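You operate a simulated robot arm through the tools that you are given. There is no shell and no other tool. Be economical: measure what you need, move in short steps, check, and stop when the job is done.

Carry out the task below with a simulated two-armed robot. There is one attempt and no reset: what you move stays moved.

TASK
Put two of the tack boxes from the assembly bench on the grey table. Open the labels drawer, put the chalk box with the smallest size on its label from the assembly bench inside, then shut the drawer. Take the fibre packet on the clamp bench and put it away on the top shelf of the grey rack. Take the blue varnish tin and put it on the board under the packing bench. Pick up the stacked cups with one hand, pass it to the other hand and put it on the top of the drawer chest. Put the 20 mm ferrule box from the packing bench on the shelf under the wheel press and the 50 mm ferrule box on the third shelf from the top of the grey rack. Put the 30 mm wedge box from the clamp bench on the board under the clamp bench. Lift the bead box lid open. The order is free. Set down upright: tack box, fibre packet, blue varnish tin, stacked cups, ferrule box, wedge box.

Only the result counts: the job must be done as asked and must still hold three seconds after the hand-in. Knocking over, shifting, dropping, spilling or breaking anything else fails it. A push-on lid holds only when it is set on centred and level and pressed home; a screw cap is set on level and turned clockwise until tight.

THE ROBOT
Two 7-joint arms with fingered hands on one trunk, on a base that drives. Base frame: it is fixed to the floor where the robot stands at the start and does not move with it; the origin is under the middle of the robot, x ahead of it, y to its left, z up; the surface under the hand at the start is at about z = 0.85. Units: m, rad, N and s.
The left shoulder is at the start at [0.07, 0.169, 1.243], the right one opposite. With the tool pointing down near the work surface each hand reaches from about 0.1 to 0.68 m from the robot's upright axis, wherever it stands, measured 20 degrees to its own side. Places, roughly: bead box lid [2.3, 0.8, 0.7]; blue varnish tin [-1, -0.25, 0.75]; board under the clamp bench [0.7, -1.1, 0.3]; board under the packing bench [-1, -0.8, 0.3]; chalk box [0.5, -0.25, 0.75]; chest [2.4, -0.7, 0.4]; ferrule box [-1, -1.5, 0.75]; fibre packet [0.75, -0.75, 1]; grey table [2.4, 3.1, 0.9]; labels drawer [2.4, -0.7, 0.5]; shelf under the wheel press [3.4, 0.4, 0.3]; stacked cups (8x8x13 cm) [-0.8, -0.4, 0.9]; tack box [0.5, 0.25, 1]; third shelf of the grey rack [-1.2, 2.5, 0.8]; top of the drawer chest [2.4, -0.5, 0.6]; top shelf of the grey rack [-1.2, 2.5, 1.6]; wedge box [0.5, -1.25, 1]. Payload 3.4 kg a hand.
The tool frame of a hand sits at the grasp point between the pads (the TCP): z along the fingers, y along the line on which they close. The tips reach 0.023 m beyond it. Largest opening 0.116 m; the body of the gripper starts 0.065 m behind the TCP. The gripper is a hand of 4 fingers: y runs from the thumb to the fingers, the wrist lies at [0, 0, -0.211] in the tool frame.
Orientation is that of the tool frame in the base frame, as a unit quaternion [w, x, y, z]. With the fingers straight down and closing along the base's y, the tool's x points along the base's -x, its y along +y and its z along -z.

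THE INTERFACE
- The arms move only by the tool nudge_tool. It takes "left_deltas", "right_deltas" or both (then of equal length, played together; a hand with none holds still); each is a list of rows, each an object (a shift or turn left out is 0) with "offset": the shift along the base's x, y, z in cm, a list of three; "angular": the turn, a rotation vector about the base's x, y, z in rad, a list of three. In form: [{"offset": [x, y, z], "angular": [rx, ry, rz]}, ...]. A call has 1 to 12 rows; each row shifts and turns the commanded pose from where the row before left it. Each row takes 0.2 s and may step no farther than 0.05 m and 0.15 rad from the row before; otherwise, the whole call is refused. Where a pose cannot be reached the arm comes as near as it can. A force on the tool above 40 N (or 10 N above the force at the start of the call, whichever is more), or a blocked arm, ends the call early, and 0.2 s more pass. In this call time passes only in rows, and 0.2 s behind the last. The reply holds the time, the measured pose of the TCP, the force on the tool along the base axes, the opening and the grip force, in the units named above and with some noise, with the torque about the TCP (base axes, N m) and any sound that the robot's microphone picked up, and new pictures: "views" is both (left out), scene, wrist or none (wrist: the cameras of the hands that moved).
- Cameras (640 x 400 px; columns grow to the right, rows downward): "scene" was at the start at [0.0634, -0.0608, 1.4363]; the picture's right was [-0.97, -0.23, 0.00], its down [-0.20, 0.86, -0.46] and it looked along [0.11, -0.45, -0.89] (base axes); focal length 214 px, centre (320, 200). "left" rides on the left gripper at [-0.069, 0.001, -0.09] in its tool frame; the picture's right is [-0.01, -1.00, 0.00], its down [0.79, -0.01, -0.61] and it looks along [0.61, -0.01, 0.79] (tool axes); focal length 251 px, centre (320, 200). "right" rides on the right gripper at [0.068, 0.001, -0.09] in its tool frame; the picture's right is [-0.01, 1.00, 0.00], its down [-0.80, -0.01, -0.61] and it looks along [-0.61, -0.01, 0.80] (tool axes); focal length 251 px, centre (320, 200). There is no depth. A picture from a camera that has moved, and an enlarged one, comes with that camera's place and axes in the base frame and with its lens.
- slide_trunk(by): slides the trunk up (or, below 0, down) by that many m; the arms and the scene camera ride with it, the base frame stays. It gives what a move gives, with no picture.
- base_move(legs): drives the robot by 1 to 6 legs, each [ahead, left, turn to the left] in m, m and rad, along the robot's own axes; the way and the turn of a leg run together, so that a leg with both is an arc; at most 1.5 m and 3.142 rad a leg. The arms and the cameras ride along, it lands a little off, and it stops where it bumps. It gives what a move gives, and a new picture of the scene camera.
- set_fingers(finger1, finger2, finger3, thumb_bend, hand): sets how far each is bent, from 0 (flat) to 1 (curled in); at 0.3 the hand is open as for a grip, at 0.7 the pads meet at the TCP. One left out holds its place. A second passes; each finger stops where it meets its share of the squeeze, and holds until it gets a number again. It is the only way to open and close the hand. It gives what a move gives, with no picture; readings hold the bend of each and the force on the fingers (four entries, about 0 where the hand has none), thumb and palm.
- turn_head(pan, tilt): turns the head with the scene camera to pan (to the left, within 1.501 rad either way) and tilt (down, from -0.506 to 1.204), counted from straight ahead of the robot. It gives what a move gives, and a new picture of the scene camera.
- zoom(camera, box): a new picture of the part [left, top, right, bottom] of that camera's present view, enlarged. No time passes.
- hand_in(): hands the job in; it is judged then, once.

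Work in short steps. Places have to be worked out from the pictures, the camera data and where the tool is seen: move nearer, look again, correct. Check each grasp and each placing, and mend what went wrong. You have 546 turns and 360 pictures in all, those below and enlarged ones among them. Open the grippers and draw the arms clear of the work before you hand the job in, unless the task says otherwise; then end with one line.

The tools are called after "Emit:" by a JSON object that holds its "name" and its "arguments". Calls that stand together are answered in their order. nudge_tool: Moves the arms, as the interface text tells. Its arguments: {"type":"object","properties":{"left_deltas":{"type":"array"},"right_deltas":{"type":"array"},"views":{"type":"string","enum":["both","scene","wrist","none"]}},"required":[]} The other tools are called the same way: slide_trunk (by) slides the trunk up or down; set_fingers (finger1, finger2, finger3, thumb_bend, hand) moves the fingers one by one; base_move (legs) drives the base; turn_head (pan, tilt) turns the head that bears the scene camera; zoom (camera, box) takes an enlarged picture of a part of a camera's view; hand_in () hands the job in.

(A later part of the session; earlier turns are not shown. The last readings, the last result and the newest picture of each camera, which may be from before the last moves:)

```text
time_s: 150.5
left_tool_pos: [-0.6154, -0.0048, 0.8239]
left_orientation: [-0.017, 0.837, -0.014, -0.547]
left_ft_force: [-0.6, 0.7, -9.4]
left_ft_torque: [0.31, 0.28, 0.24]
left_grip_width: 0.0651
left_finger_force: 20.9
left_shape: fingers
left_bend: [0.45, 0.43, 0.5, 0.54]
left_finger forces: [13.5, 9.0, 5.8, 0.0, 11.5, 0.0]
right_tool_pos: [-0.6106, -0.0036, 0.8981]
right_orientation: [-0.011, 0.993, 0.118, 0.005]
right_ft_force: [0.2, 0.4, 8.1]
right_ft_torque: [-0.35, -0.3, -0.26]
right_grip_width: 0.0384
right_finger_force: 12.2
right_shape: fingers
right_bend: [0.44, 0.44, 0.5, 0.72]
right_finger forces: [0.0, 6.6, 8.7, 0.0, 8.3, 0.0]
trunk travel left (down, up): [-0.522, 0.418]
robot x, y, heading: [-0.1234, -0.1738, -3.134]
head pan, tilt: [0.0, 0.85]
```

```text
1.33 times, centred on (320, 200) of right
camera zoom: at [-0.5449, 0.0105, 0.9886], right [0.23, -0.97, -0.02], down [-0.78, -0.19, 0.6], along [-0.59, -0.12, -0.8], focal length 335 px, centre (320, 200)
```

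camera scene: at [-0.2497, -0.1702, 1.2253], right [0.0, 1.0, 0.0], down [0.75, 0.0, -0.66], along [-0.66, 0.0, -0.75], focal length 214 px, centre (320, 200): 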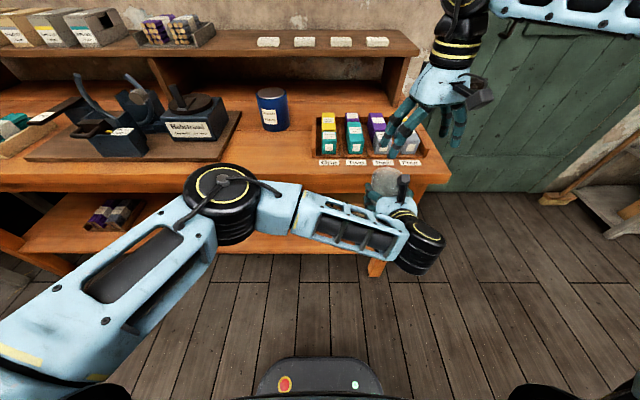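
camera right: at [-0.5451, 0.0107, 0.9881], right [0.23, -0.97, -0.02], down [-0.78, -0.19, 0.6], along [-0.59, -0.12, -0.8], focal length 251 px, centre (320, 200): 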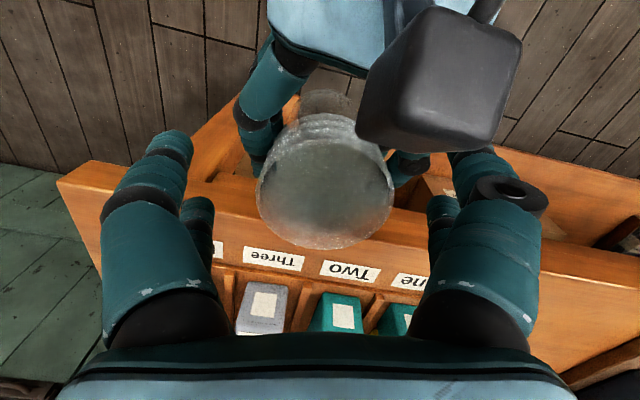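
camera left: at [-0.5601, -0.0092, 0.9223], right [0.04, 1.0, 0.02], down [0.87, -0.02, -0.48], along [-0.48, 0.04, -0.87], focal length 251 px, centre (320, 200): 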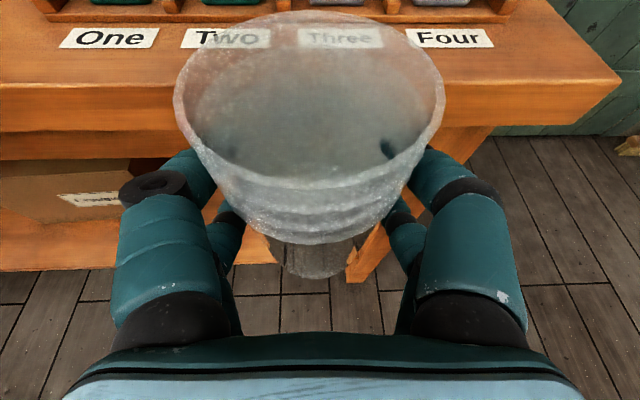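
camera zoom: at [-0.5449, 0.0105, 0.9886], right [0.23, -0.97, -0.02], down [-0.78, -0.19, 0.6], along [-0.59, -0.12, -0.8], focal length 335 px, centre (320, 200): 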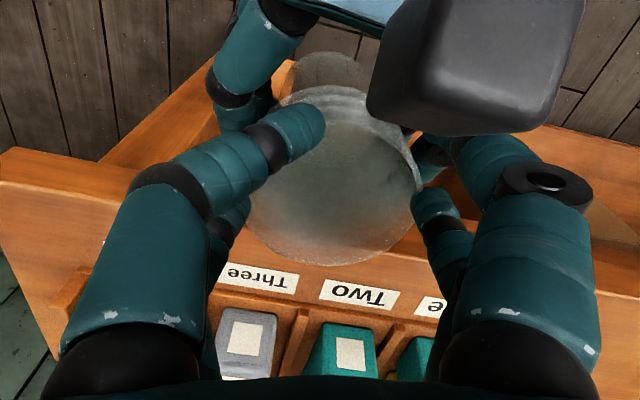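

From the rim's apparent size the cup sits lower than I thought: rim z≈0.862, centre x≈−0.625 — the left grip is high on the cup (bench ≈0.80). I open the right, retreat up, and will put the cup back to regrasp it lower.

Emit:
{"name": "set_fingers", "arguments": {"hand": "right", "finger1": 0.3, "finger2": 0.3, "finger3": 0.3, "thumb_bend": 0.3}}

Emit:
{"name": "nudge_tool", "arguments": {"right_deltas": [{"offset": [0, 0, 3]}, {"offset": [0, 0, 4]}, {"offset": [0, 0, 4]}, {"offset": [0, 4, 0]}, {"offset": [0, 4, 0]}], "views": "none"}}

Emit:
{"name": "nudge_tool", "arguments": {"left_deltas": [{"offset": [0, -3.5, 3]}, {"offset": [0, -4, 3]}, {"offset": [0, -4, 3]}, {"offset": [0, -4.5, 1]}, {"offset": [0, -4.5, 0]}, {"offset": [0, -4.5, 0]}, {"offset": [0, -4.5, 0]}, {"offset": [0, -4.5, 0]}, {"offset": [-3, -0.9, 0]}, {"offset": [-4.5, 0, 0]}, {"offset": [-4.5, 0, 0]}, {"offset": [-4.5, 0, 0]}], "views": "wrist"}}

```text
time_s: 151.5
left_tool_pos: [-0.6158, -0.0059, 0.8233]
left_orientation: [-0.018, 0.837, -0.015, -0.546]
left_ft_force: [-0.8, -0.7, -0.2]
left_ft_torque: [-0.03, -0.01, 0.03]
left_grip_width: 0.0653
left_finger_force: 19.3
left_shape: fingers
left_bend: [0.46, 0.43, 0.5, 0.53]
left_finger forces: [10.9, 8.3, 6.6, 0.0, 13.1, 0.0]
right_tool_pos: [-0.6098, -0.0037, 0.8969]
right_orientation: [-0.011, 0.993, 0.117, 0.005]
right_ft_force: [0.5, -0.1, -0.9]
right_ft_torque: [0.02, 0.0, -0.01]
right_grip_width: 0.1164
right_finger_force: 0.0
right_shape: fingers
right_bend: [0.3, 0.3, 0.3, 0.3]
right_finger forces: [0.0, 0.1, 0.1, 0.0, 0.1, 0.0]
trunk travel left (down, up): [-0.522, 0.418]
robot x, y, heading: [-0.1177, -0.1707, -3.14]
head pan, tilt: [0.0, 0.85]
```

```text
time_s: 152.7
left_tool_pos: [-0.6157, -0.0059, 0.8232]
left_orientation: [-0.017, 0.837, -0.014, -0.546]
left_ft_force: [-0.5, -0.2, -1.4]
left_ft_torque: [-0.01, -0.02, -0.01]
left_grip_width: 0.0652
left_finger_force: 19.2
left_shape: fingers
left_bend: [0.46, 0.43, 0.5, 0.53]
left_finger forces: [11.0, 8.3, 6.7, 0.1, 13.1, 0.0]
right_tool_pos: [-0.6097, 0.0782, 1.0074]
right_orientation: [-0.011, 0.993, 0.119, 0.004]
right_ft_force: [0.2, 0.1, -0.3]
right_ft_torque: [0.0, 0.01, 0.0]
right_grip_width: 0.1165
right_finger_force: 0.1
right_shape: fingers
right_bend: [0.3, 0.3, 0.3, 0.3]
right_finger forces: [0.0, 0.1, 0.0, 0.0, 0.0, 0.0]
trunk travel left (down, up): [-0.522, 0.418]
robot x, y, heading: [-0.1176, -0.173, -3.141]
head pan, tilt: [0.0, 0.85]
```

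```text
time_s: 155.3
left_tool_pos: [-0.7823, -0.3536, 0.9217]
left_orientation: [-0.016, 0.837, -0.014, -0.547]
left_ft_force: [-0.2, 0.6, -0.3]
left_ft_torque: [0.0, 0.0, -0.02]
left_grip_width: 0.0653
left_finger_force: 17.6
left_shape: fingers
left_bend: [0.46, 0.44, 0.5, 0.53]
left_finger forces: [10.6, 6.9, 5.8, 0.0, 12.2, 0.0]
right_tool_pos: [-0.6113, 0.0769, 1.0066]
right_orientation: [-0.011, 0.993, 0.119, 0.005]
right_ft_force: [-0.2, -0.1, -0.4]
right_ft_torque: [0.01, -0.02, 0.03]
right_grip_width: 0.117
right_finger_force: 0.1
right_shape: fingers
right_bend: [0.3, 0.3, 0.3, 0.3]
right_finger forces: [0.1, 0.0, 0.0, 0.0, 0.0, 0.0]
trunk travel left (down, up): [-0.522, 0.418]
robot x, y, heading: [-0.1215, -0.1743, -3.142]
head pan, tilt: [0.0, 0.85]
camera left: at [-0.726, -0.3573, 1.0207], right [0.04, 1.0, 0.02], down [0.87, -0.02, -0.48], along [-0.48, 0.04, -0.87], focal length 251 px, centre (320, 200)
```

left: 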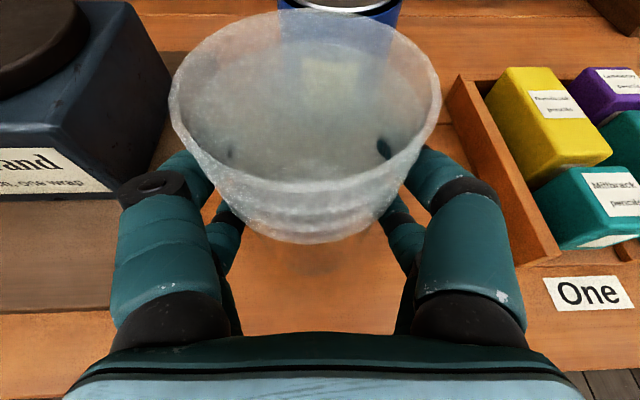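

Over its old spot. I lower gently until it touches the bench.

Emit:
{"name": "nudge_tool", "arguments": {"left_deltas": [{"offset": [0, 0, -1.5]}, {"offset": [0, 0, -1]}, {"offset": [0, 0, -0.6]}, {"offset": [0, 0, -0.3]}], "views": "wrist"}}

```text
time_s: 156.3
left_tool_pos: [-0.7806, -0.3553, 0.8893]
left_orientation: [-0.016, 0.837, -0.014, -0.547]
left_ft_force: [0.5, 0.0, 1.0]
left_ft_torque: [-0.01, -0.02, 0.0]
left_grip_width: 0.0654
left_finger_force: 17.3
left_shape: fingers
left_bend: [0.46, 0.44, 0.5, 0.53]
left_finger forces: [10.4, 7.0, 5.7, 0.0, 12.1, 0.0]
right_tool_pos: [-0.6102, 0.0765, 1.0087]
right_orientation: [-0.011, 0.993, 0.119, 0.004]
right_ft_force: [0.0, 0.2, 0.1]
right_ft_torque: [-0.02, 0.02, 0.0]
right_grip_width: 0.1166
right_finger_force: 0.2
right_shape: fingers
right_bend: [0.3, 0.3, 0.3, 0.3]
right_finger forces: [0.0, 0.1, 0.1, 0.0, 0.0, 0.0]
trunk travel left (down, up): [-0.522, 0.418]
robot x, y, heading: [-0.1194, -0.1699, -3.142]
head pan, tilt: [0.0, 0.85]
camera left: at [-0.7248, -0.3588, 0.9883], right [0.04, 1.0, 0.02], down [0.87, -0.02, -0.49], along [-0.48, 0.04, -0.87], focal length 251 px, centre (320, 200)
```

left: 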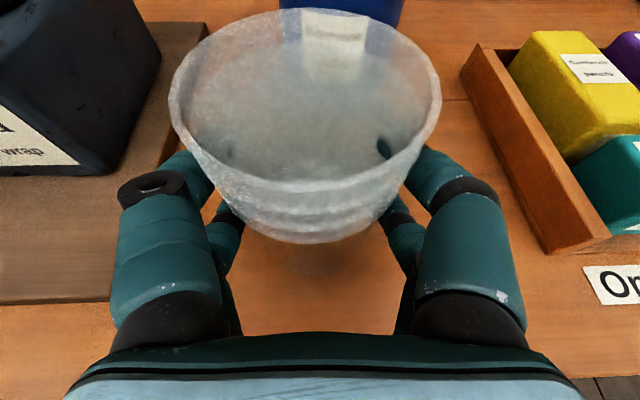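

Emit:
{"name": "nudge_tool", "arguments": {"left_deltas": [{"offset": [0, 0, -0.3]}, {"offset": [0, 0, -0.3]}], "views": "none"}}

```text
time_s: 156.9
left_tool_pos: [-0.779, -0.3535, 0.8887]
left_orientation: [-0.017, 0.834, -0.014, -0.551]
left_ft_force: [-7.4, -0.9, 20.1]
left_ft_torque: [-0.24, 0.15, -0.09]
left_grip_width: 0.065
left_finger_force: 17.1
left_shape: fingers
left_bend: [0.46, 0.44, 0.5, 0.53]
left_finger forces: [9.8, 6.8, 5.4, 0.1, 12.5, 0.0]
right_tool_pos: [-0.6079, 0.0785, 1.0079]
right_orientation: [-0.01, 0.993, 0.118, 0.003]
right_ft_force: [-0.4, -0.3, -0.3]
right_ft_torque: [0.0, -0.02, 0.02]
right_grip_width: 0.1166
right_finger_force: 0.0
right_shape: fingers
right_bend: [0.3, 0.3, 0.3, 0.3]
right_finger forces: [0.0, 0.0, 0.0, 0.0, 0.0, 0.1]
trunk travel left (down, up): [-0.522, 0.418]
robot x, y, heading: [-0.1205, -0.1714, -3.142]
head pan, tilt: [0.0, 0.85]
```

Contact. I open, drop the hand 4 cm lower around the cup, and check.

Emit:
{"name": "set_fingers", "arguments": {"hand": "left", "finger1": 0.3, "finger2": 0.3, "finger3": 0.3, "thumb_bend": 0.3}}

Emit:
{"name": "nudge_tool", "arguments": {"left_deltas": [{"offset": [0, 0, -1.5]}, {"offset": [0, 0, -1.3]}, {"offset": [0, 0, -0.8]}], "views": "wrist"}}

```text
time_s: 157.9
left_tool_pos: [-0.7787, -0.3548, 0.8829]
left_orientation: [-0.018, 0.837, -0.014, -0.547]
left_ft_force: [1.1, -0.2, 0.6]
left_ft_torque: [-0.06, 0.01, -0.03]
left_grip_width: 0.1163
left_finger_force: 0.1
left_shape: fingers
left_bend: [0.3, 0.3, 0.3, 0.3]
left_finger forces: [0.1, 0.0, 0.0, 0.0, 0.1, 0.0]
right_tool_pos: [-0.6103, 0.0774, 1.0056]
right_orientation: [-0.012, 0.993, 0.119, 0.004]
right_ft_force: [0.1, 0.4, -0.1]
right_ft_torque: [0.01, 0.03, 0.03]
right_grip_width: 0.1167
right_finger_force: 0.0
right_shape: fingers
right_bend: [0.3, 0.3, 0.3, 0.3]
right_finger forces: [0.0, 0.0, 0.0, 0.1, 0.0, 0.0]
trunk travel left (down, up): [-0.522, 0.418]
robot x, y, heading: [-0.1205, -0.1759, -3.141]
head pan, tilt: [0.0, 0.85]
```

```text
time_s: 158.7
left_tool_pos: [-0.7806, -0.3522, 0.8512]
left_orientation: [-0.017, 0.835, -0.014, -0.55]
left_ft_force: [-2.3, 1.4, 9.0]
left_ft_torque: [-0.55, 0.17, -0.18]
left_grip_width: 0.1167
left_finger_force: 4.6
left_shape: fingers
left_bend: [0.3, 0.31, 0.3, 0.3]
left_finger forces: [0.0, 9.2, 0.1, 0.0, 0.0, 0.1]
right_tool_pos: [-0.6099, 0.0773, 1.008]
right_orientation: [-0.01, 0.993, 0.118, 0.004]
right_ft_force: [0.6, 0.3, -0.1]
right_ft_torque: [0.03, 0.0, -0.03]
right_grip_width: 0.1168
right_finger_force: 0.0
right_shape: fingers
right_bend: [0.3, 0.3, 0.3, 0.3]
right_finger forces: [0.0, 0.1, 0.1, 0.0, 0.0, 0.1]
trunk travel left (down, up): [-0.522, 0.418]
robot x, y, heading: [-0.121, -0.1705, -3.141]
head pan, tilt: [0.0, 0.85]
camera left: at [-0.7241, -0.3573, 0.9493], right [0.04, 1.0, 0.02], down [0.87, -0.02, -0.49], along [-0.49, 0.04, -0.87], focal length 251 px, centre (320, 200)
```

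left: 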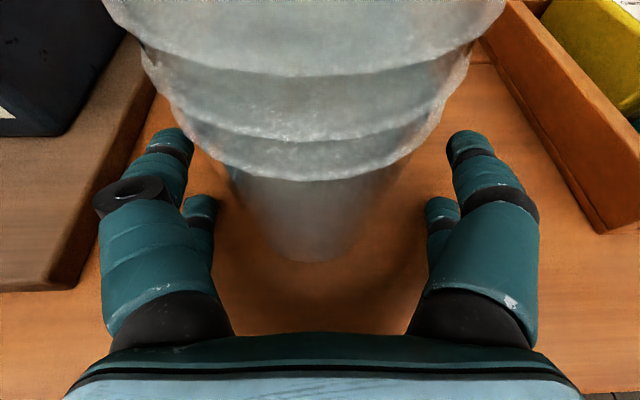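

The lower finger brushes the bench (≈0.81). I raise 0.5 cm, advance 1.2 cm and grip.

Emit:
{"name": "nudge_tool", "arguments": {"left_deltas": [{"offset": [0, -0.2, 0.5]}, {"offset": [-1.2, 0, 0]}], "views": "none"}}

Emit:
{"name": "set_fingers", "arguments": {"hand": "left", "finger1": 0.7, "finger2": 0.7, "finger3": 0.7, "thumb_bend": 0.7}}

Emit:
{"name": "nudge_tool", "arguments": {"left_deltas": [{"offset": [0, 0, 2]}, {"offset": [0, 0, 3]}], "views": "wrist"}}

```text
time_s: 159.3
left_tool_pos: [-0.7919, -0.3573, 0.8519]
left_orientation: [-0.017, 0.836, -0.014, -0.548]
left_ft_force: [0.2, 0.4, -0.6]
left_ft_torque: [0.02, -0.02, -0.01]
left_grip_width: 0.1167
left_finger_force: 0.0
left_shape: fingers
left_bend: [0.3, 0.3, 0.3, 0.3]
left_finger forces: [0.0, 0.0, 0.0, 0.0, 0.0, 0.1]
right_tool_pos: [-0.6118, 0.0767, 1.0064]
right_orientation: [-0.011, 0.993, 0.118, 0.004]
right_ft_force: [0.5, -0.2, 0.1]
right_ft_torque: [-0.02, 0.02, 0.0]
right_grip_width: 0.1166
right_finger_force: 0.0
right_shape: fingers
right_bend: [0.3, 0.3, 0.3, 0.3]
right_finger forces: [0.1, 0.1, 0.0, 0.0, 0.1, 0.1]
trunk travel left (down, up): [-0.522, 0.418]
robot x, y, heading: [-0.1227, -0.1737, -3.138]
head pan, tilt: [0.0, 0.85]
```

```text
time_s: 160.3
left_tool_pos: [-0.7927, -0.3568, 0.8533]
left_orientation: [-0.016, 0.836, -0.013, -0.548]
left_ft_force: [0.2, 1.1, 0.0]
left_ft_torque: [-0.09, 0.02, -0.05]
left_grip_width: 0.0555
left_finger_force: 26.5
left_shape: fingers
left_bend: [0.52, 0.48, 0.58, 0.6]
left_finger forces: [14.5, 14.0, 8.4, 0.0, 17.2, 0.0]
right_tool_pos: [-0.6104, 0.0764, 1.0069]
right_orientation: [-0.011, 0.993, 0.118, 0.004]
right_ft_force: [0.6, 0.5, 1.0]
right_ft_torque: [0.01, 0.0, -0.01]
right_grip_width: 0.1169
right_finger_force: 0.1
right_shape: fingers
right_bend: [0.3, 0.3, 0.3, 0.3]
right_finger forces: [0.0, 0.0, 0.0, 0.1, 0.0, 0.0]
trunk travel left (down, up): [-0.522, 0.418]
robot x, y, heading: [-0.12, -0.173, -3.14]
head pan, tilt: [0.0, 0.85]
```

```text
time_s: 160.9
left_tool_pos: [-0.7925, -0.3557, 0.9028]
left_orientation: [-0.016, 0.837, -0.013, -0.547]
left_ft_force: [-0.1, 0.1, -0.9]
left_ft_torque: [-0.02, 0.03, 0.0]
left_grip_width: 0.0555
left_finger_force: 25.3
left_shape: fingers
left_bend: [0.52, 0.48, 0.58, 0.61]
left_finger forces: [14.7, 11.0, 8.1, 0.0, 16.8, 0.1]
right_tool_pos: [-0.6112, 0.0769, 1.0075]
right_orientation: [-0.011, 0.993, 0.118, 0.005]
right_ft_force: [0.3, 0.5, 0.6]
right_ft_torque: [0.01, -0.02, 0.0]
right_grip_width: 0.1167
right_finger_force: 0.0
right_shape: fingers
right_bend: [0.3, 0.3, 0.3, 0.3]
right_finger forces: [0.0, 0.0, 0.1, 0.1, 0.0, 0.0]
trunk travel left (down, up): [-0.522, 0.418]
robot x, y, heading: [-0.1169, -0.1706, -3.139]
head pan, tilt: [0.0, 0.85]
camera left: at [-0.7365, -0.3603, 1.0017], right [0.04, 1.0, 0.02], down [0.87, -0.02, -0.48], along [-0.48, 0.04, -0.87], focal length 251 px, centre (320, 200)
```

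left: 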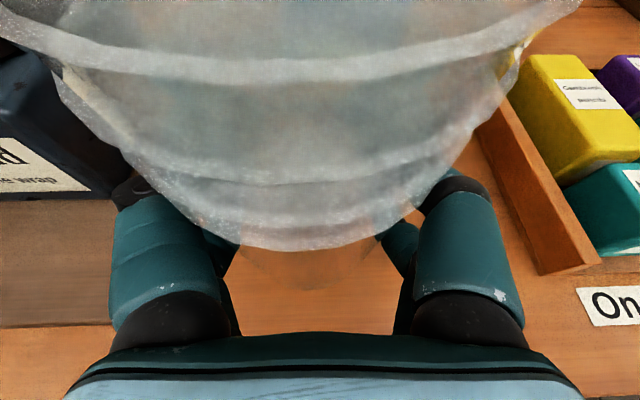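

Good low grip. I bring the cup back to the hand-over place with rim at ≈0.90.

Emit:
{"name": "nudge_tool", "arguments": {"left_deltas": [{"offset": [1, 0, 3]}, {"offset": [4, 0.5, 0]}, {"offset": [4, 1, 0]}, {"offset": [4, 1, 0]}, {"offset": [4.7, 1, 0]}, {"offset": [0, 2, -4]}, {"offset": [0, 2, -4]}, {"offset": [0, 3, -3.5]}, {"offset": [0, 4.5, 0]}, {"offset": [0, 4.5, 0]}, {"offset": [0, 4.5, 0]}, {"offset": [0, 4.5, 0]}], "views": "none"}}

Emit:
{"name": "nudge_tool", "arguments": {"left_deltas": [{"offset": [0, 3.5, 0]}, {"offset": [0, 3, 0]}], "views": "both"}}

Emit:
{"name": "zoom", "arguments": {"camera": "right", "box": [0, 0, 640, 400]}}

```text
time_s: 163.5
left_tool_pos: [-0.6165, -0.0699, 0.8162]
left_orientation: [-0.016, 0.837, -0.015, -0.547]
left_ft_force: [-0.1, -0.1, -0.2]
left_ft_torque: [-0.01, 0.0, 0.02]
left_grip_width: 0.0544
left_finger_force: 22.7
left_shape: fingers
left_bend: [0.52, 0.48, 0.59, 0.61]
left_finger forces: [13.5, 9.3, 7.8, 0.1, 15.1, 0.1]
right_tool_pos: [-0.6108, 0.0785, 1.0061]
right_orientation: [-0.01, 0.993, 0.119, 0.004]
right_ft_force: [-0.8, -0.8, -0.1]
right_ft_torque: [0.01, -0.02, -0.02]
right_grip_width: 0.1165
right_finger_force: 0.1
right_shape: fingers
right_bend: [0.3, 0.3, 0.3, 0.3]
right_finger forces: [0.0, 0.0, 0.0, 0.1, 0.1, 0.1]
trunk travel left (down, up): [-0.522, 0.418]
robot x, y, heading: [-0.1182, -0.1743, -3.14]
head pan, tilt: [0.0, 0.85]
```

```text
time_s: 164.1
left_tool_pos: [-0.6152, -0.0061, 0.818]
left_orientation: [-0.017, 0.837, -0.015, -0.547]
left_ft_force: [1.1, 0.0, 0.0]
left_ft_torque: [0.01, -0.02, 0.01]
left_grip_width: 0.054
left_finger_force: 22.8
left_shape: fingers
left_bend: [0.52, 0.48, 0.59, 0.61]
left_finger forces: [13.4, 9.2, 7.6, 0.0, 15.0, 0.0]
right_tool_pos: [-0.6103, 0.0764, 1.0079]
right_orientation: [-0.012, 0.993, 0.119, 0.004]
right_ft_force: [-0.2, -0.1, 0.5]
right_ft_torque: [0.02, -0.02, 0.06]
right_grip_width: 0.1169
right_finger_force: 0.0
right_shape: fingers
right_bend: [0.3, 0.3, 0.3, 0.3]
right_finger forces: [0.0, 0.1, 0.0, 0.1, 0.1, 0.0]
trunk travel left (down, up): [-0.522, 0.418]
robot x, y, heading: [-0.1231, -0.1715, -3.137]
head pan, tilt: [0.0, 0.85]
camera scene: at [-0.2497, -0.1704, 1.2253], right [0.0, 1.0, 0.0], down [0.75, 0.0, -0.66], along [-0.66, 0.0, -0.75], focal length 214 px, centre (320, 200)
camera left: at [-0.5594, -0.0099, 0.9164], right [0.04, 1.0, 0.02], down [0.87, -0.02, -0.48], along [-0.48, 0.04, -0.87], focal length 251 px, centre (320, 200)
```

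scene: 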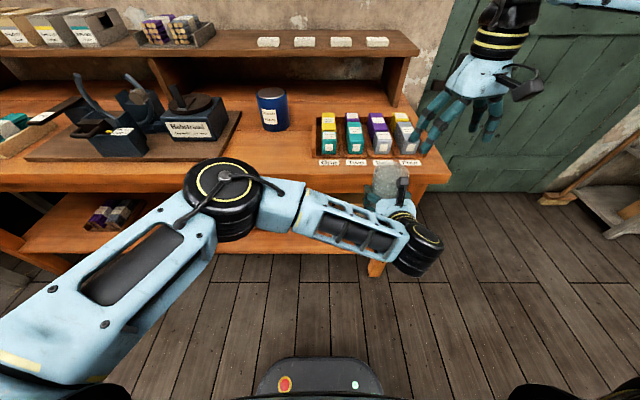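
left: 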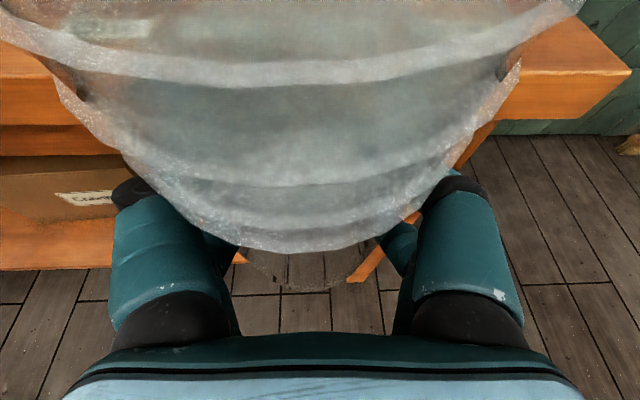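

```text
1.00 times, centred on (320, 200) of right (not enlarged: the box is as wide or as high as the picture)
camera zoom: at [-0.5444, 0.0915, 1.0989], right [0.23, -0.97, -0.02], down [-0.78, -0.19, 0.6], along [-0.59, -0.12, -0.8], focal length 251 px, centre (320, 200)
```

zoom: 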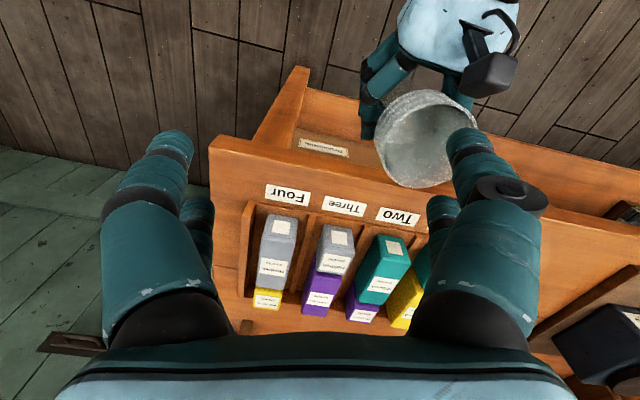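

The rim centre is ≈[−0.604,−0.007], z≈0.91. Moving the right over it and down to z≈0.896.

Emit:
{"name": "nudge_tool", "arguments": {"right_deltas": [{"offset": [0, -4.2, 0]}, {"offset": [0, -4.2, 0]}, {"offset": [0, 0, -3]}, {"offset": [0, 0, -3]}, {"offset": [0, 0, -2]}], "views": "wrist"}}

```text
time_s: 165.3
left_tool_pos: [-0.6146, -0.0051, 0.8176]
left_orientation: [-0.017, 0.837, -0.014, -0.547]
left_ft_force: [-0.1, -0.6, -0.9]
left_ft_torque: [0.03, 0.0, -0.02]
left_grip_width: 0.0539
left_finger_force: 22.7
left_shape: fingers
left_bend: [0.52, 0.48, 0.59, 0.61]
left_finger forces: [13.5, 9.3, 7.8, 0.0, 15.0, 0.0]
right_tool_pos: [-0.6106, -0.0074, 0.9262]
right_orientation: [-0.011, 0.993, 0.119, 0.004]
right_ft_force: [0.5, -0.2, 0.8]
right_ft_torque: [-0.02, 0.0, 0.0]
right_grip_width: 0.1167
right_finger_force: 0.3
right_shape: fingers
right_bend: [0.3, 0.3, 0.3, 0.3]
right_finger forces: [0.1, 0.1, 0.0, 0.1, 0.0, 0.1]
trunk travel left (down, up): [-0.522, 0.418]
robot x, y, heading: [-0.1236, -0.1695, -3.14]
head pan, tilt: [0.0, 0.85]
camera right: at [-0.545, 0.0068, 1.0182], right [0.23, -0.97, -0.02], down [-0.78, -0.19, 0.6], along [-0.59, -0.12, -0.8], focal length 251 px, centre (320, 200)
```

right: 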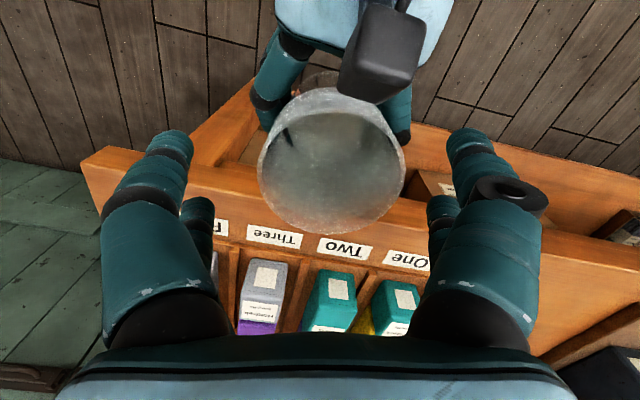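

Emit:
{"name": "nudge_tool", "arguments": {"right_deltas": [{"offset": [0, -0.4, -1.5]}, {"offset": [0, 0, -1.3]}, {"offset": [0, 0, -1.0]}], "views": "wrist"}}

```text
time_s: 166.1
left_tool_pos: [-0.6157, -0.0059, 0.8168]
left_orientation: [-0.017, 0.837, -0.014, -0.547]
left_ft_force: [-0.2, -0.7, -0.3]
left_ft_torque: [0.02, -0.04, -0.02]
left_grip_width: 0.0537
left_finger_force: 22.5
left_shape: fingers
left_bend: [0.52, 0.48, 0.59, 0.61]
left_finger forces: [13.5, 9.2, 7.7, 0.0, 15.1, 0.0]
right_tool_pos: [-0.6117, -0.0113, 0.8888]
right_orientation: [-0.012, 0.993, 0.12, 0.004]
right_ft_force: [-0.2, -0.5, -0.4]
right_ft_torque: [0.0, -0.02, -0.01]
right_grip_width: 0.117
right_finger_force: 0.1
right_shape: fingers
right_bend: [0.3, 0.3, 0.3, 0.3]
right_finger forces: [0.0, 0.1, 0.1, 0.1, 0.1, 0.0]
trunk travel left (down, up): [-0.522, 0.418]
robot x, y, heading: [-0.1226, -0.1741, -3.139]
head pan, tilt: [0.0, 0.85]
camera right: at [-0.5453, 0.0026, 0.9801], right [0.23, -0.97, -0.02], down [-0.78, -0.19, 0.6], along [-0.59, -0.12, -0.8], focal length 251 px, centre (320, 200)
```

right: 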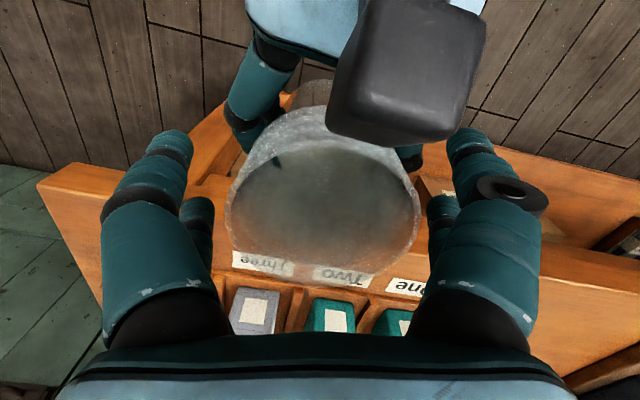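

The rim is now just 9 mm above the TCP, centred. Down 0.9 cm more, then grip.

Emit:
{"name": "nudge_tool", "arguments": {"right_deltas": [{"offset": [0, 0, -0.9]}], "views": "none"}}

Emit:
{"name": "set_fingers", "arguments": {"hand": "right", "finger1": 0.7, "finger2": 0.7, "finger3": 0.7, "thumb_bend": 0.7}}

Emit:
{"name": "zoom", "arguments": {"camera": "right", "box": [80, 50, 560, 350]}}

```text
time_s: 166.5
left_tool_pos: [-0.6153, -0.0068, 0.8167]
left_orientation: [-0.017, 0.837, -0.014, -0.546]
left_ft_force: [0.7, -0.4, 0.5]
left_ft_torque: [-0.05, -0.02, 0.01]
left_grip_width: 0.0538
left_finger_force: 22.6
left_shape: fingers
left_bend: [0.52, 0.48, 0.59, 0.61]
left_finger forces: [13.5, 9.3, 7.7, 0.0, 15.0, 0.0]
right_tool_pos: [-0.6109, -0.0123, 0.8791]
right_orientation: [-0.012, 0.993, 0.119, 0.004]
right_ft_force: [-0.3, 0.6, -0.1]
right_ft_torque: [-0.02, 0.02, -0.03]
right_grip_width: 0.1168
right_finger_force: 0.1
right_shape: fingers
right_bend: [0.3, 0.3, 0.3, 0.3]
right_finger forces: [0.0, 0.0, 0.0, 0.0, 0.0, 0.0]
trunk travel left (down, up): [-0.522, 0.418]
robot x, y, heading: [-0.1192, -0.1725, -3.138]
head pan, tilt: [0.0, 0.85]
```

```text
time_s: 167.5
left_tool_pos: [-0.6151, -0.0064, 0.8163]
left_orientation: [-0.016, 0.837, -0.013, -0.547]
left_ft_force: [4.3, -6.7, -5.5]
left_ft_torque: [0.21, 0.25, -0.09]
left_grip_width: 0.0544
left_finger_force: 25.1
left_shape: fingers
left_bend: [0.51, 0.47, 0.6, 0.62]
left_finger forces: [19.4, 12.2, 6.8, 0.0, 12.0, 0.0]
right_tool_pos: [-0.6102, -0.0116, 0.8787]
right_orientation: [-0.011, 0.993, 0.119, 0.004]
right_ft_force: [-4.1, 6.8, 6.2]
right_ft_torque: [0.27, 0.11, 0.1]
right_grip_width: 0.0722
right_finger_force: 17.7
right_shape: fingers
right_bend: [0.36, 0.47, 0.51, 0.56]
right_finger forces: [0.0, 10.5, 7.4, 0.0, 18.2, 0.0]
trunk travel left (down, up): [-0.522, 0.418]
robot x, y, heading: [-0.1246, -0.1695, -3.139]
head pan, tilt: [0.0, 0.85]
```

```text
1.33 times, centred on (320, 200) of right
camera zoom: at [-0.5452, 0.0025, 0.9715], right [0.23, -0.97, -0.02], down [-0.78, -0.19, 0.6], along [-0.59, -0.12, -0.8], focal length 335 px, centre (320, 200)
```

zoom: 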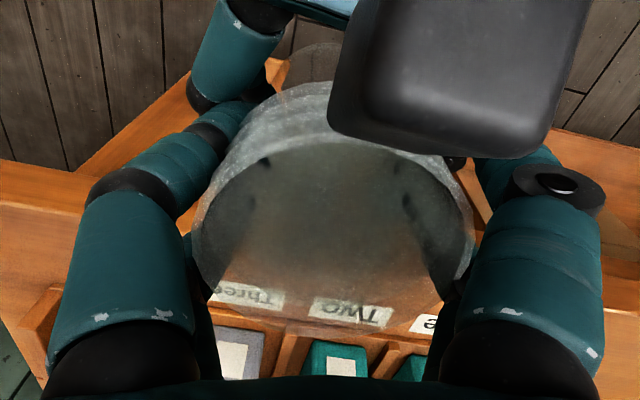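

Right holds with three contacts (finger 1 is blocked by the left camera box). I release the left and pull it back and down.

Emit:
{"name": "set_fingers", "arguments": {"hand": "left", "finger1": 0.3, "finger2": 0.3, "finger3": 0.3, "thumb_bend": 0.3}}

Emit:
{"name": "nudge_tool", "arguments": {"left_deltas": [{"offset": [1.5, 0, -1.0]}, {"offset": [2, 0, -1.5]}, {"offset": [2, -1, -2]}, {"offset": [1, -3, -2]}], "views": "both"}}

Emit:
{"name": "zoom", "arguments": {"camera": "right", "box": [80, 50, 560, 350]}}

```text
time_s: 168.5
left_tool_pos: [-0.6158, -0.006, 0.8178]
left_orientation: [-0.018, 0.837, -0.015, -0.547]
left_ft_force: [-1.4, 1.8, -4.9]
left_ft_torque: [0.17, 0.05, -0.02]
left_grip_width: 0.1148
left_finger_force: 0.1
left_shape: fingers
left_bend: [0.31, 0.3, 0.3, 0.3]
left_finger forces: [0.0, 0.0, 0.1, 0.1, 0.0, 0.0]
right_tool_pos: [-0.6111, -0.0115, 0.8793]
right_orientation: [-0.011, 0.993, 0.119, 0.005]
right_ft_force: [1.2, -1.7, 4.1]
right_ft_torque: [-0.22, -0.19, 0.05]
right_grip_width: 0.0701
right_finger_force: 16.6
right_shape: fingers
right_bend: [0.35, 0.47, 0.52, 0.57]
right_finger forces: [0.0, 14.9, 5.3, 0.0, 11.9, 0.0]
trunk travel left (down, up): [-0.522, 0.418]
robot x, y, heading: [-0.1191, -0.1765, -3.14]
head pan, tilt: [0.0, 0.85]
```

```text
time_s: 169.5
left_tool_pos: [-0.5506, -0.0478, 0.7514]
left_orientation: [-0.019, 0.836, -0.015, -0.548]
left_ft_force: [0.5, -1.8, -0.3]
left_ft_torque: [-0.02, -0.01, 0.02]
left_grip_width: 0.1167
left_finger_force: 0.2
left_shape: fingers
left_bend: [0.3, 0.3, 0.3, 0.3]
left_finger forces: [0.0, 0.1, 0.0, 0.1, 0.1, 0.0]
right_tool_pos: [-0.6127, -0.012, 0.8805]
right_orientation: [-0.011, 0.993, 0.119, 0.004]
right_ft_force: [0.0, -0.8, -0.9]
right_ft_torque: [0.02, -0.03, -0.02]
right_grip_width: 0.0559
right_finger_force: 20.8
right_shape: fingers
right_bend: [0.46, 0.46, 0.53, 0.58]
right_finger forces: [9.6, 12.7, 5.9, 0.0, 13.1, 0.0]
trunk travel left (down, up): [-0.522, 0.418]
robot x, y, heading: [-0.1176, -0.175, -3.145]
head pan, tilt: [0.0, 0.85]
camera scene: at [-0.2501, -0.1719, 1.2253], right [0.0, 1.0, 0.0], down [0.75, 0.0, -0.66], along [-0.66, 0.0, -0.75], focal length 214 px, centre (320, 200)
camera left: at [-0.4942, -0.052, 0.8509], right [0.04, 1.0, 0.02], down [0.87, -0.02, -0.48], along [-0.48, 0.04, -0.87], focal length 251 px, centre (320, 200)
```

scene: 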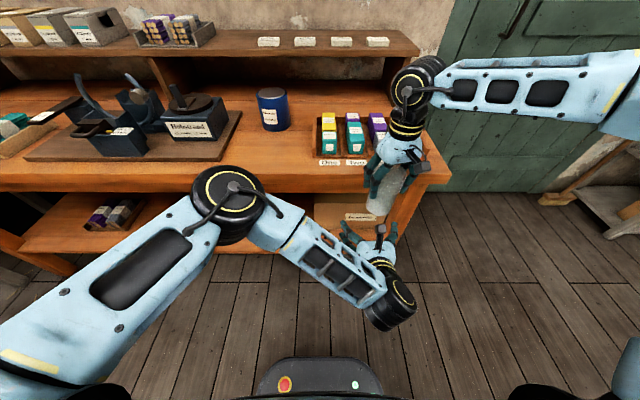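
left: 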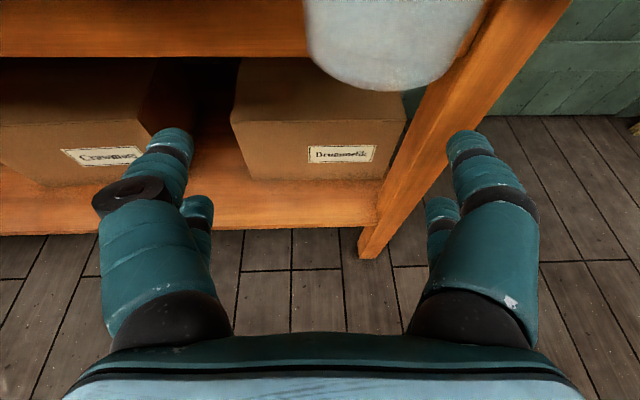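

```text
1.33 times, centred on (320, 200) of right
camera zoom: at [-0.5452, 0.0016, 0.9715], right [0.23, -0.97, -0.02], down [-0.78, -0.19, 0.6], along [-0.59, -0.12, -0.8], focal length 335 px, centre (320, 200)
```

zoom: 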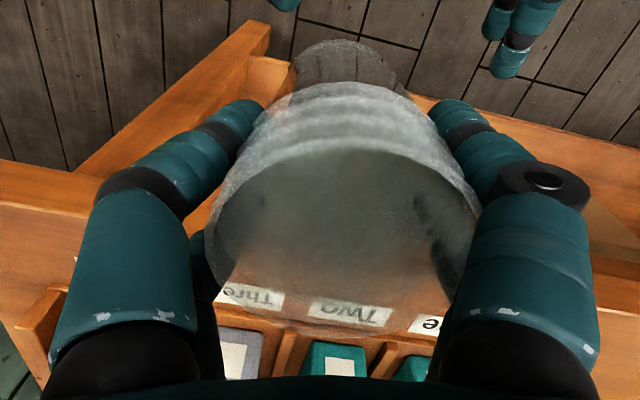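

The right hand holds the cups securely. Now I move the right hand back/right out of the way and the left towards the tin's side.

Emit:
{"name": "nudge_tool", "arguments": {"left_deltas": [{"offset": [0, -4.5, 1]}, {"offset": [0, -4.5, 1]}, {"offset": [0, -4.5, 2]}, {"offset": [0, -4.5, 2]}, {"offset": [-1, -4.5, 2]}, {"offset": [-1, -4, 2]}, {"offset": [-1, -1, 1.5]}], "right_deltas": [{"offset": [2, 2, 1]}, {"offset": [2, 2, 1]}, {"offset": [2, 2, 1]}, {"offset": [2, 2, 1]}, {"offset": [2, 2, 1]}, {"offset": [2, 2, 1]}, {"offset": [2, 2, 1]}], "views": "scene"}}

```text
refused: row 5 steps farther than a row can; nothing moved
```

Emit:
{"name": "nudge_tool", "arguments": {"left_deltas": [{"offset": [0, -4.5, 1]}, {"offset": [0, -4.5, 1]}, {"offset": [0, -4.5, 2]}, {"offset": [0, -4.5, 2]}, {"offset": [-1, -4, 2]}, {"offset": [-1, -4, 2]}, {"offset": [-1, -2, 1.5]}], "right_deltas": [{"offset": [2, 2, 1]}, {"offset": [2, 2, 1]}, {"offset": [2, 2, 1]}, {"offset": [2, 2, 1]}, {"offset": [2, 2, 1]}, {"offset": [2, 2, 1]}, {"offset": [2, 2, 1]}], "views": "scene"}}

```text
time_s: 171.1
left_tool_pos: [-0.5922, -0.3216, 0.8636]
left_orientation: [-0.017, 0.836, -0.014, -0.548]
left_ft_force: [0.6, 0.6, 0.1]
left_ft_torque: [0.0, 0.01, 0.0]
left_grip_width: 0.1169
left_finger_force: 0.0
left_shape: fingers
left_bend: [0.3, 0.3, 0.3, 0.3]
left_finger forces: [0.0, 0.0, 0.1, 0.0, 0.0, 0.0]
left hand out of reach, approached as far as the arm can: row 6, 7
right_tool_pos: [-0.469, 0.1288, 0.9506]
right_orientation: [-0.011, 0.993, 0.119, 0.004]
right_ft_force: [-0.6, -0.3, -0.3]
right_ft_torque: [0.0, 0.02, 0.0]
right_grip_width: 0.0558
right_finger_force: 20.3
right_shape: fingers
right_bend: [0.47, 0.46, 0.53, 0.58]
right_finger forces: [8.8, 12.9, 5.8, 0.0, 13.0, 0.1]
trunk travel left (down, up): [-0.522, 0.418]
robot x, y, heading: [-0.1228, -0.1691, -3.138]
head pan, tilt: [0.0, 0.85]
camera scene: at [-0.2483, -0.1711, 1.2255], right [0.0, 1.0, 0.0], down [0.75, 0.0, -0.66], along [-0.66, 0.0, -0.75], focal length 214 px, centre (320, 200)
```

scene: 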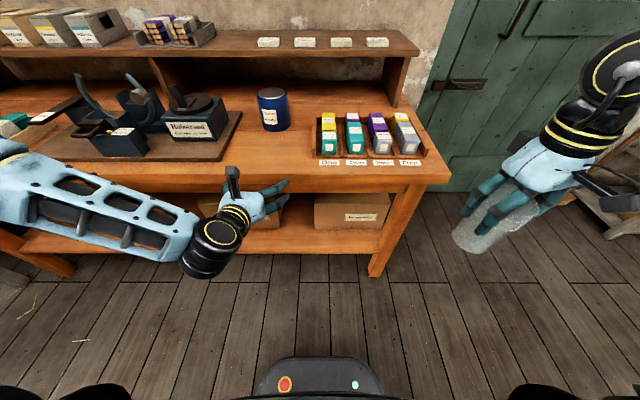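

Tin centre ≈[−0.998,−0.337], ~10.3 cm across, top 0.914. I drive 0.15 m forward and try a wider finger opening.

Emit:
{"name": "set_fingers", "arguments": {"hand": "left", "finger1": 0.22, "finger2": 0.22, "finger3": 0.22, "thumb_bend": 0.22}}

Emit:
{"name": "base_move", "arguments": {"legs": [[0.15, 0, 0]]}}

Emit:
{"name": "zoom", "arguments": {"camera": "left", "box": [0, 0, 640, 400]}}

```text
time_s: 172.1
left_tool_pos: [-0.5925, -0.3215, 0.8623]
left_orientation: [-0.017, 0.837, -0.014, -0.547]
left_ft_force: [0.3, -0.2, 0.4]
left_ft_torque: [0.02, -0.01, 0.01]
left_grip_width: 0.1315
left_finger_force: 0.0
left_shape: fingers
left_bend: [0.22, 0.22, 0.22, 0.22]
left_finger forces: [0.0, 0.0, 0.0, 0.0, 0.0, 0.0]
right_tool_pos: [-0.4708, 0.1281, 0.9497]
right_orientation: [-0.011, 0.993, 0.119, 0.004]
right_ft_force: [-1.0, 0.2, -1.1]
right_ft_torque: [0.01, -0.05, -0.03]
right_grip_width: 0.0558
right_finger_force: 20.8
right_shape: fingers
right_bend: [0.47, 0.46, 0.53, 0.58]
right_finger forces: [8.7, 12.8, 5.8, 0.0, 13.1, 0.1]
trunk travel left (down, up): [-0.522, 0.418]
robot x, y, heading: [-0.1208, -0.1725, -3.137]
head pan, tilt: [0.0, 0.85]
```

```text
time_s: 173.4
left_tool_pos: [-0.7423, -0.3218, 0.8632]
left_orientation: [-0.016, 0.838, -0.013, -0.546]
left_ft_force: [0.0, 0.3, -0.5]
left_ft_torque: [0.0, -0.02, -0.01]
left_grip_width: 0.1314
left_finger_force: 0.1
left_shape: fingers
left_bend: [0.22, 0.22, 0.22, 0.22]
left_finger forces: [0.0, 0.1, 0.1, 0.0, 0.0, 0.1]
right_tool_pos: [-0.6202, 0.1271, 0.9502]
right_orientation: [-0.011, 0.993, 0.12, 0.005]
right_ft_force: [0.4, 0.2, -0.1]
right_ft_torque: [0.01, -0.02, 0.01]
right_grip_width: 0.0554
right_finger_force: 19.6
right_shape: fingers
right_bend: [0.47, 0.46, 0.53, 0.58]
right_finger forces: [8.7, 12.9, 5.8, 0.0, 13.1, 0.1]
trunk travel left (down, up): [-0.522, 0.418]
robot x, y, heading: [-0.2669, -0.1766, -3.137]
head pan, tilt: [0.0, 0.85]
camera scene: at [-0.399, -0.1717, 1.2253], right [0.0, 1.0, 0.0], down [0.75, 0.0, -0.66], along [-0.66, 0.0, -0.75], focal length 214 px, centre (320, 200)
```

scene: 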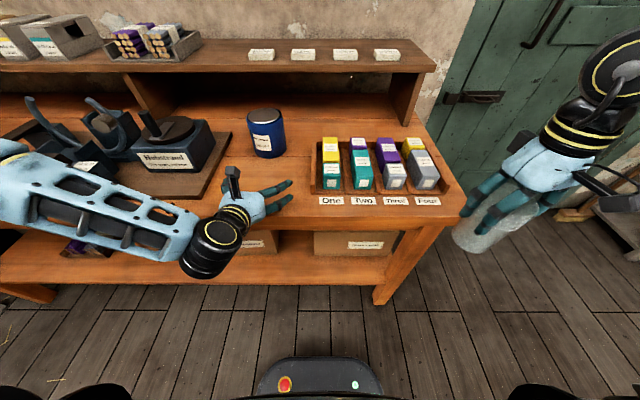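

```text
1.00 times, centred on (320, 200) of left (not enlarged: the box is as wide or as high as the picture)
camera zoom: at [-0.6867, -0.3258, 0.9609], right [0.04, 1.0, 0.02], down [0.87, -0.02, -0.48], along [-0.48, 0.04, -0.87], focal length 251 px, centre (320, 200)
```

zoom: 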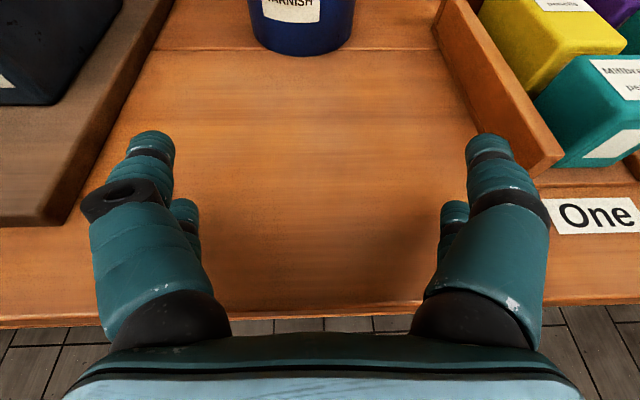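

Opening is 13 cm. Tin front at x≈−0.945, y≈−0.331. I advance most of the way and check.

Emit:
{"name": "nudge_tool", "arguments": {"left_deltas": [{"offset": [-4.2, -0.2, 0]}, {"offset": [-4.2, -0.3, 0]}, {"offset": [-4.2, -0.3, 0]}, {"offset": [-4.2, -0.1, 0]}], "views": "wrist"}}

```text
time_s: 174.4
left_tool_pos: [-0.9116, -0.3314, 0.8602]
left_orientation: [-0.015, 0.837, -0.012, -0.547]
left_ft_force: [0.1, 0.7, -0.6]
left_ft_torque: [0.01, -0.02, 0.0]
left_grip_width: 0.1317
left_finger_force: 0.1
left_shape: fingers
left_bend: [0.22, 0.22, 0.22, 0.22]
left_finger forces: [0.0, 0.0, 0.0, 0.0, 0.0, 0.0]
right_tool_pos: [-0.6218, 0.128, 0.949]
right_orientation: [-0.011, 0.993, 0.121, 0.005]
right_ft_force: [1.1, -0.6, -0.1]
right_ft_torque: [-0.02, 0.02, 0.03]
right_grip_width: 0.0555
right_finger_force: 19.8
right_shape: fingers
right_bend: [0.47, 0.46, 0.53, 0.58]
right_finger forces: [8.7, 12.8, 5.8, 0.0, 13.0, 0.1]
trunk travel left (down, up): [-0.522, 0.418]
robot x, y, heading: [-0.2692, -0.1726, -3.136]
head pan, tilt: [0.0, 0.85]
camera left: at [-0.8558, -0.3359, 0.9591], right [0.04, 1.0, 0.02], down [0.88, -0.02, -0.48], along [-0.48, 0.04, -0.88], focal length 251 px, centre (320, 200)
```

left: 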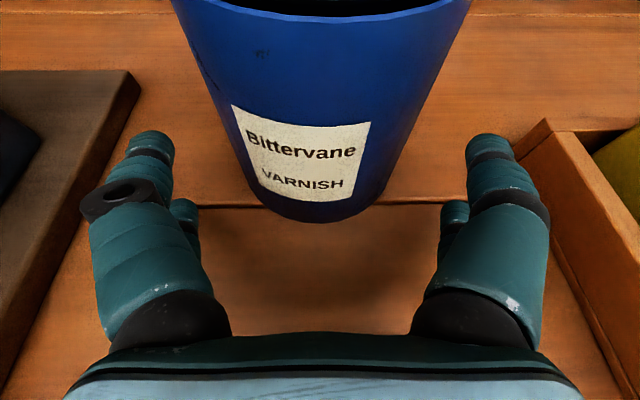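

Tin centred; its front is at x≈−0.925, so centre ≈−0.975. Advance 6 cm and grip.

Emit:
{"name": "nudge_tool", "arguments": {"left_deltas": [{"offset": [-3, 0, 0]}, {"offset": [-3, 0, 0]}], "views": "none"}}

Emit:
{"name": "set_fingers", "arguments": {"hand": "left", "finger1": 0.6, "finger2": 0.6, "finger3": 0.6, "thumb_bend": 0.6}}

Emit:
{"name": "nudge_tool", "arguments": {"left_deltas": [{"offset": [0, 0, 2]}, {"offset": [0, 0, 2]}], "views": "wrist"}}

```text
time_s: 175.0
left_tool_pos: [-0.9701, -0.3301, 0.8605]
left_orientation: [-0.015, 0.837, -0.013, -0.547]
left_ft_force: [1.7, 1.3, -0.2]
left_ft_torque: [-0.03, 0.08, 0.02]
left_grip_width: 0.1327
left_finger_force: 0.9
left_shape: fingers
left_bend: [0.22, 0.22, 0.22, 0.22]
left_finger forces: [0.9, 0.1, 0.1, 0.0, 1.6, 0.1]
right_tool_pos: [-0.6205, 0.1282, 0.9488]
right_orientation: [-0.011, 0.993, 0.12, 0.004]
right_ft_force: [-0.1, 0.5, -0.7]
right_ft_torque: [-0.01, -0.02, 0.02]
right_grip_width: 0.0554
right_finger_force: 20.4
right_shape: fingers
right_bend: [0.47, 0.46, 0.53, 0.58]
right_finger forces: [8.6, 12.9, 5.9, 0.0, 13.2, 0.1]
trunk travel left (down, up): [-0.522, 0.418]
robot x, y, heading: [-0.2703, -0.1719, -3.139]
head pan, tilt: [0.0, 0.85]
```

```text
time_s: 176.0
left_tool_pos: [-0.9703, -0.3305, 0.8608]
left_orientation: [-0.016, 0.837, -0.013, -0.546]
left_ft_force: [-0.3, 3.0, -0.5]
left_ft_torque: [0.48, -0.05, 0.03]
left_grip_width: 0.0993
left_finger_force: 39.8
left_shape: fingers
left_bend: [0.49, 0.36, 0.43, 0.47]
left_finger forces: [27.0, 12.2, 8.8, 0.1, 31.1, 0.1]
right_tool_pos: [-0.6205, 0.1282, 0.9498]
right_orientation: [-0.011, 0.993, 0.12, 0.005]
right_ft_force: [0.0, 0.2, -0.6]
right_ft_torque: [0.0, 0.02, -0.03]
right_grip_width: 0.0557
right_finger_force: 20.5
right_shape: fingers
right_bend: [0.47, 0.46, 0.53, 0.58]
right_finger forces: [8.7, 12.9, 5.8, 0.1, 13.0, 0.0]
trunk travel left (down, up): [-0.522, 0.418]
robot x, y, heading: [-0.2673, -0.1729, -3.137]
head pan, tilt: [0.0, 0.85]
```

```text
time_s: 176.6
left_tool_pos: [-0.9714, -0.3318, 0.9002]
left_orientation: [-0.016, 0.838, -0.013, -0.546]
left_ft_force: [0.3, -0.1, -8.1]
left_ft_torque: [0.06, -0.04, 0.0]
left_grip_width: 0.0994
left_finger_force: 40.7
left_shape: fingers
left_bend: [0.49, 0.36, 0.44, 0.47]
left_finger forces: [28.2, 12.9, 8.2, 0.1, 30.6, 0.0]
right_tool_pos: [-0.6217, 0.1277, 0.9503]
right_orientation: [-0.011, 0.993, 0.12, 0.005]
right_ft_force: [-0.3, -0.3, -0.8]
right_ft_torque: [0.0, 0.03, 0.01]
right_grip_width: 0.0555
right_finger_force: 20.3
right_shape: fingers
right_bend: [0.47, 0.46, 0.53, 0.58]
right_finger forces: [8.7, 12.9, 5.7, 0.0, 13.0, 0.0]
trunk travel left (down, up): [-0.522, 0.418]
robot x, y, heading: [-0.2694, -0.1727, -3.132]
head pan, tilt: [0.0, 0.85]
camera left: at [-0.9151, -0.3356, 0.9995], right [0.03, 1.0, 0.02], down [0.88, -0.02, -0.48], along [-0.48, 0.04, -0.88], focal length 251 px, centre (320, 200)
```

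left: 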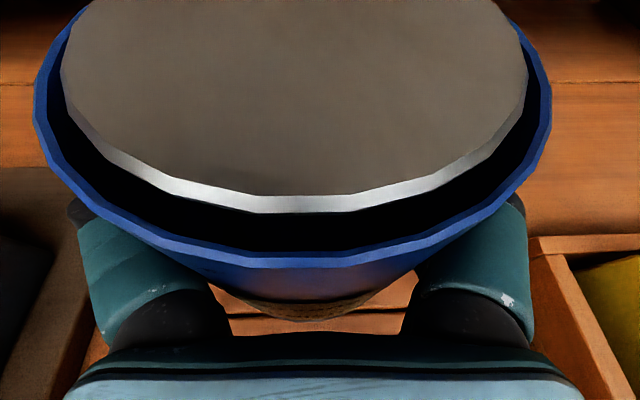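

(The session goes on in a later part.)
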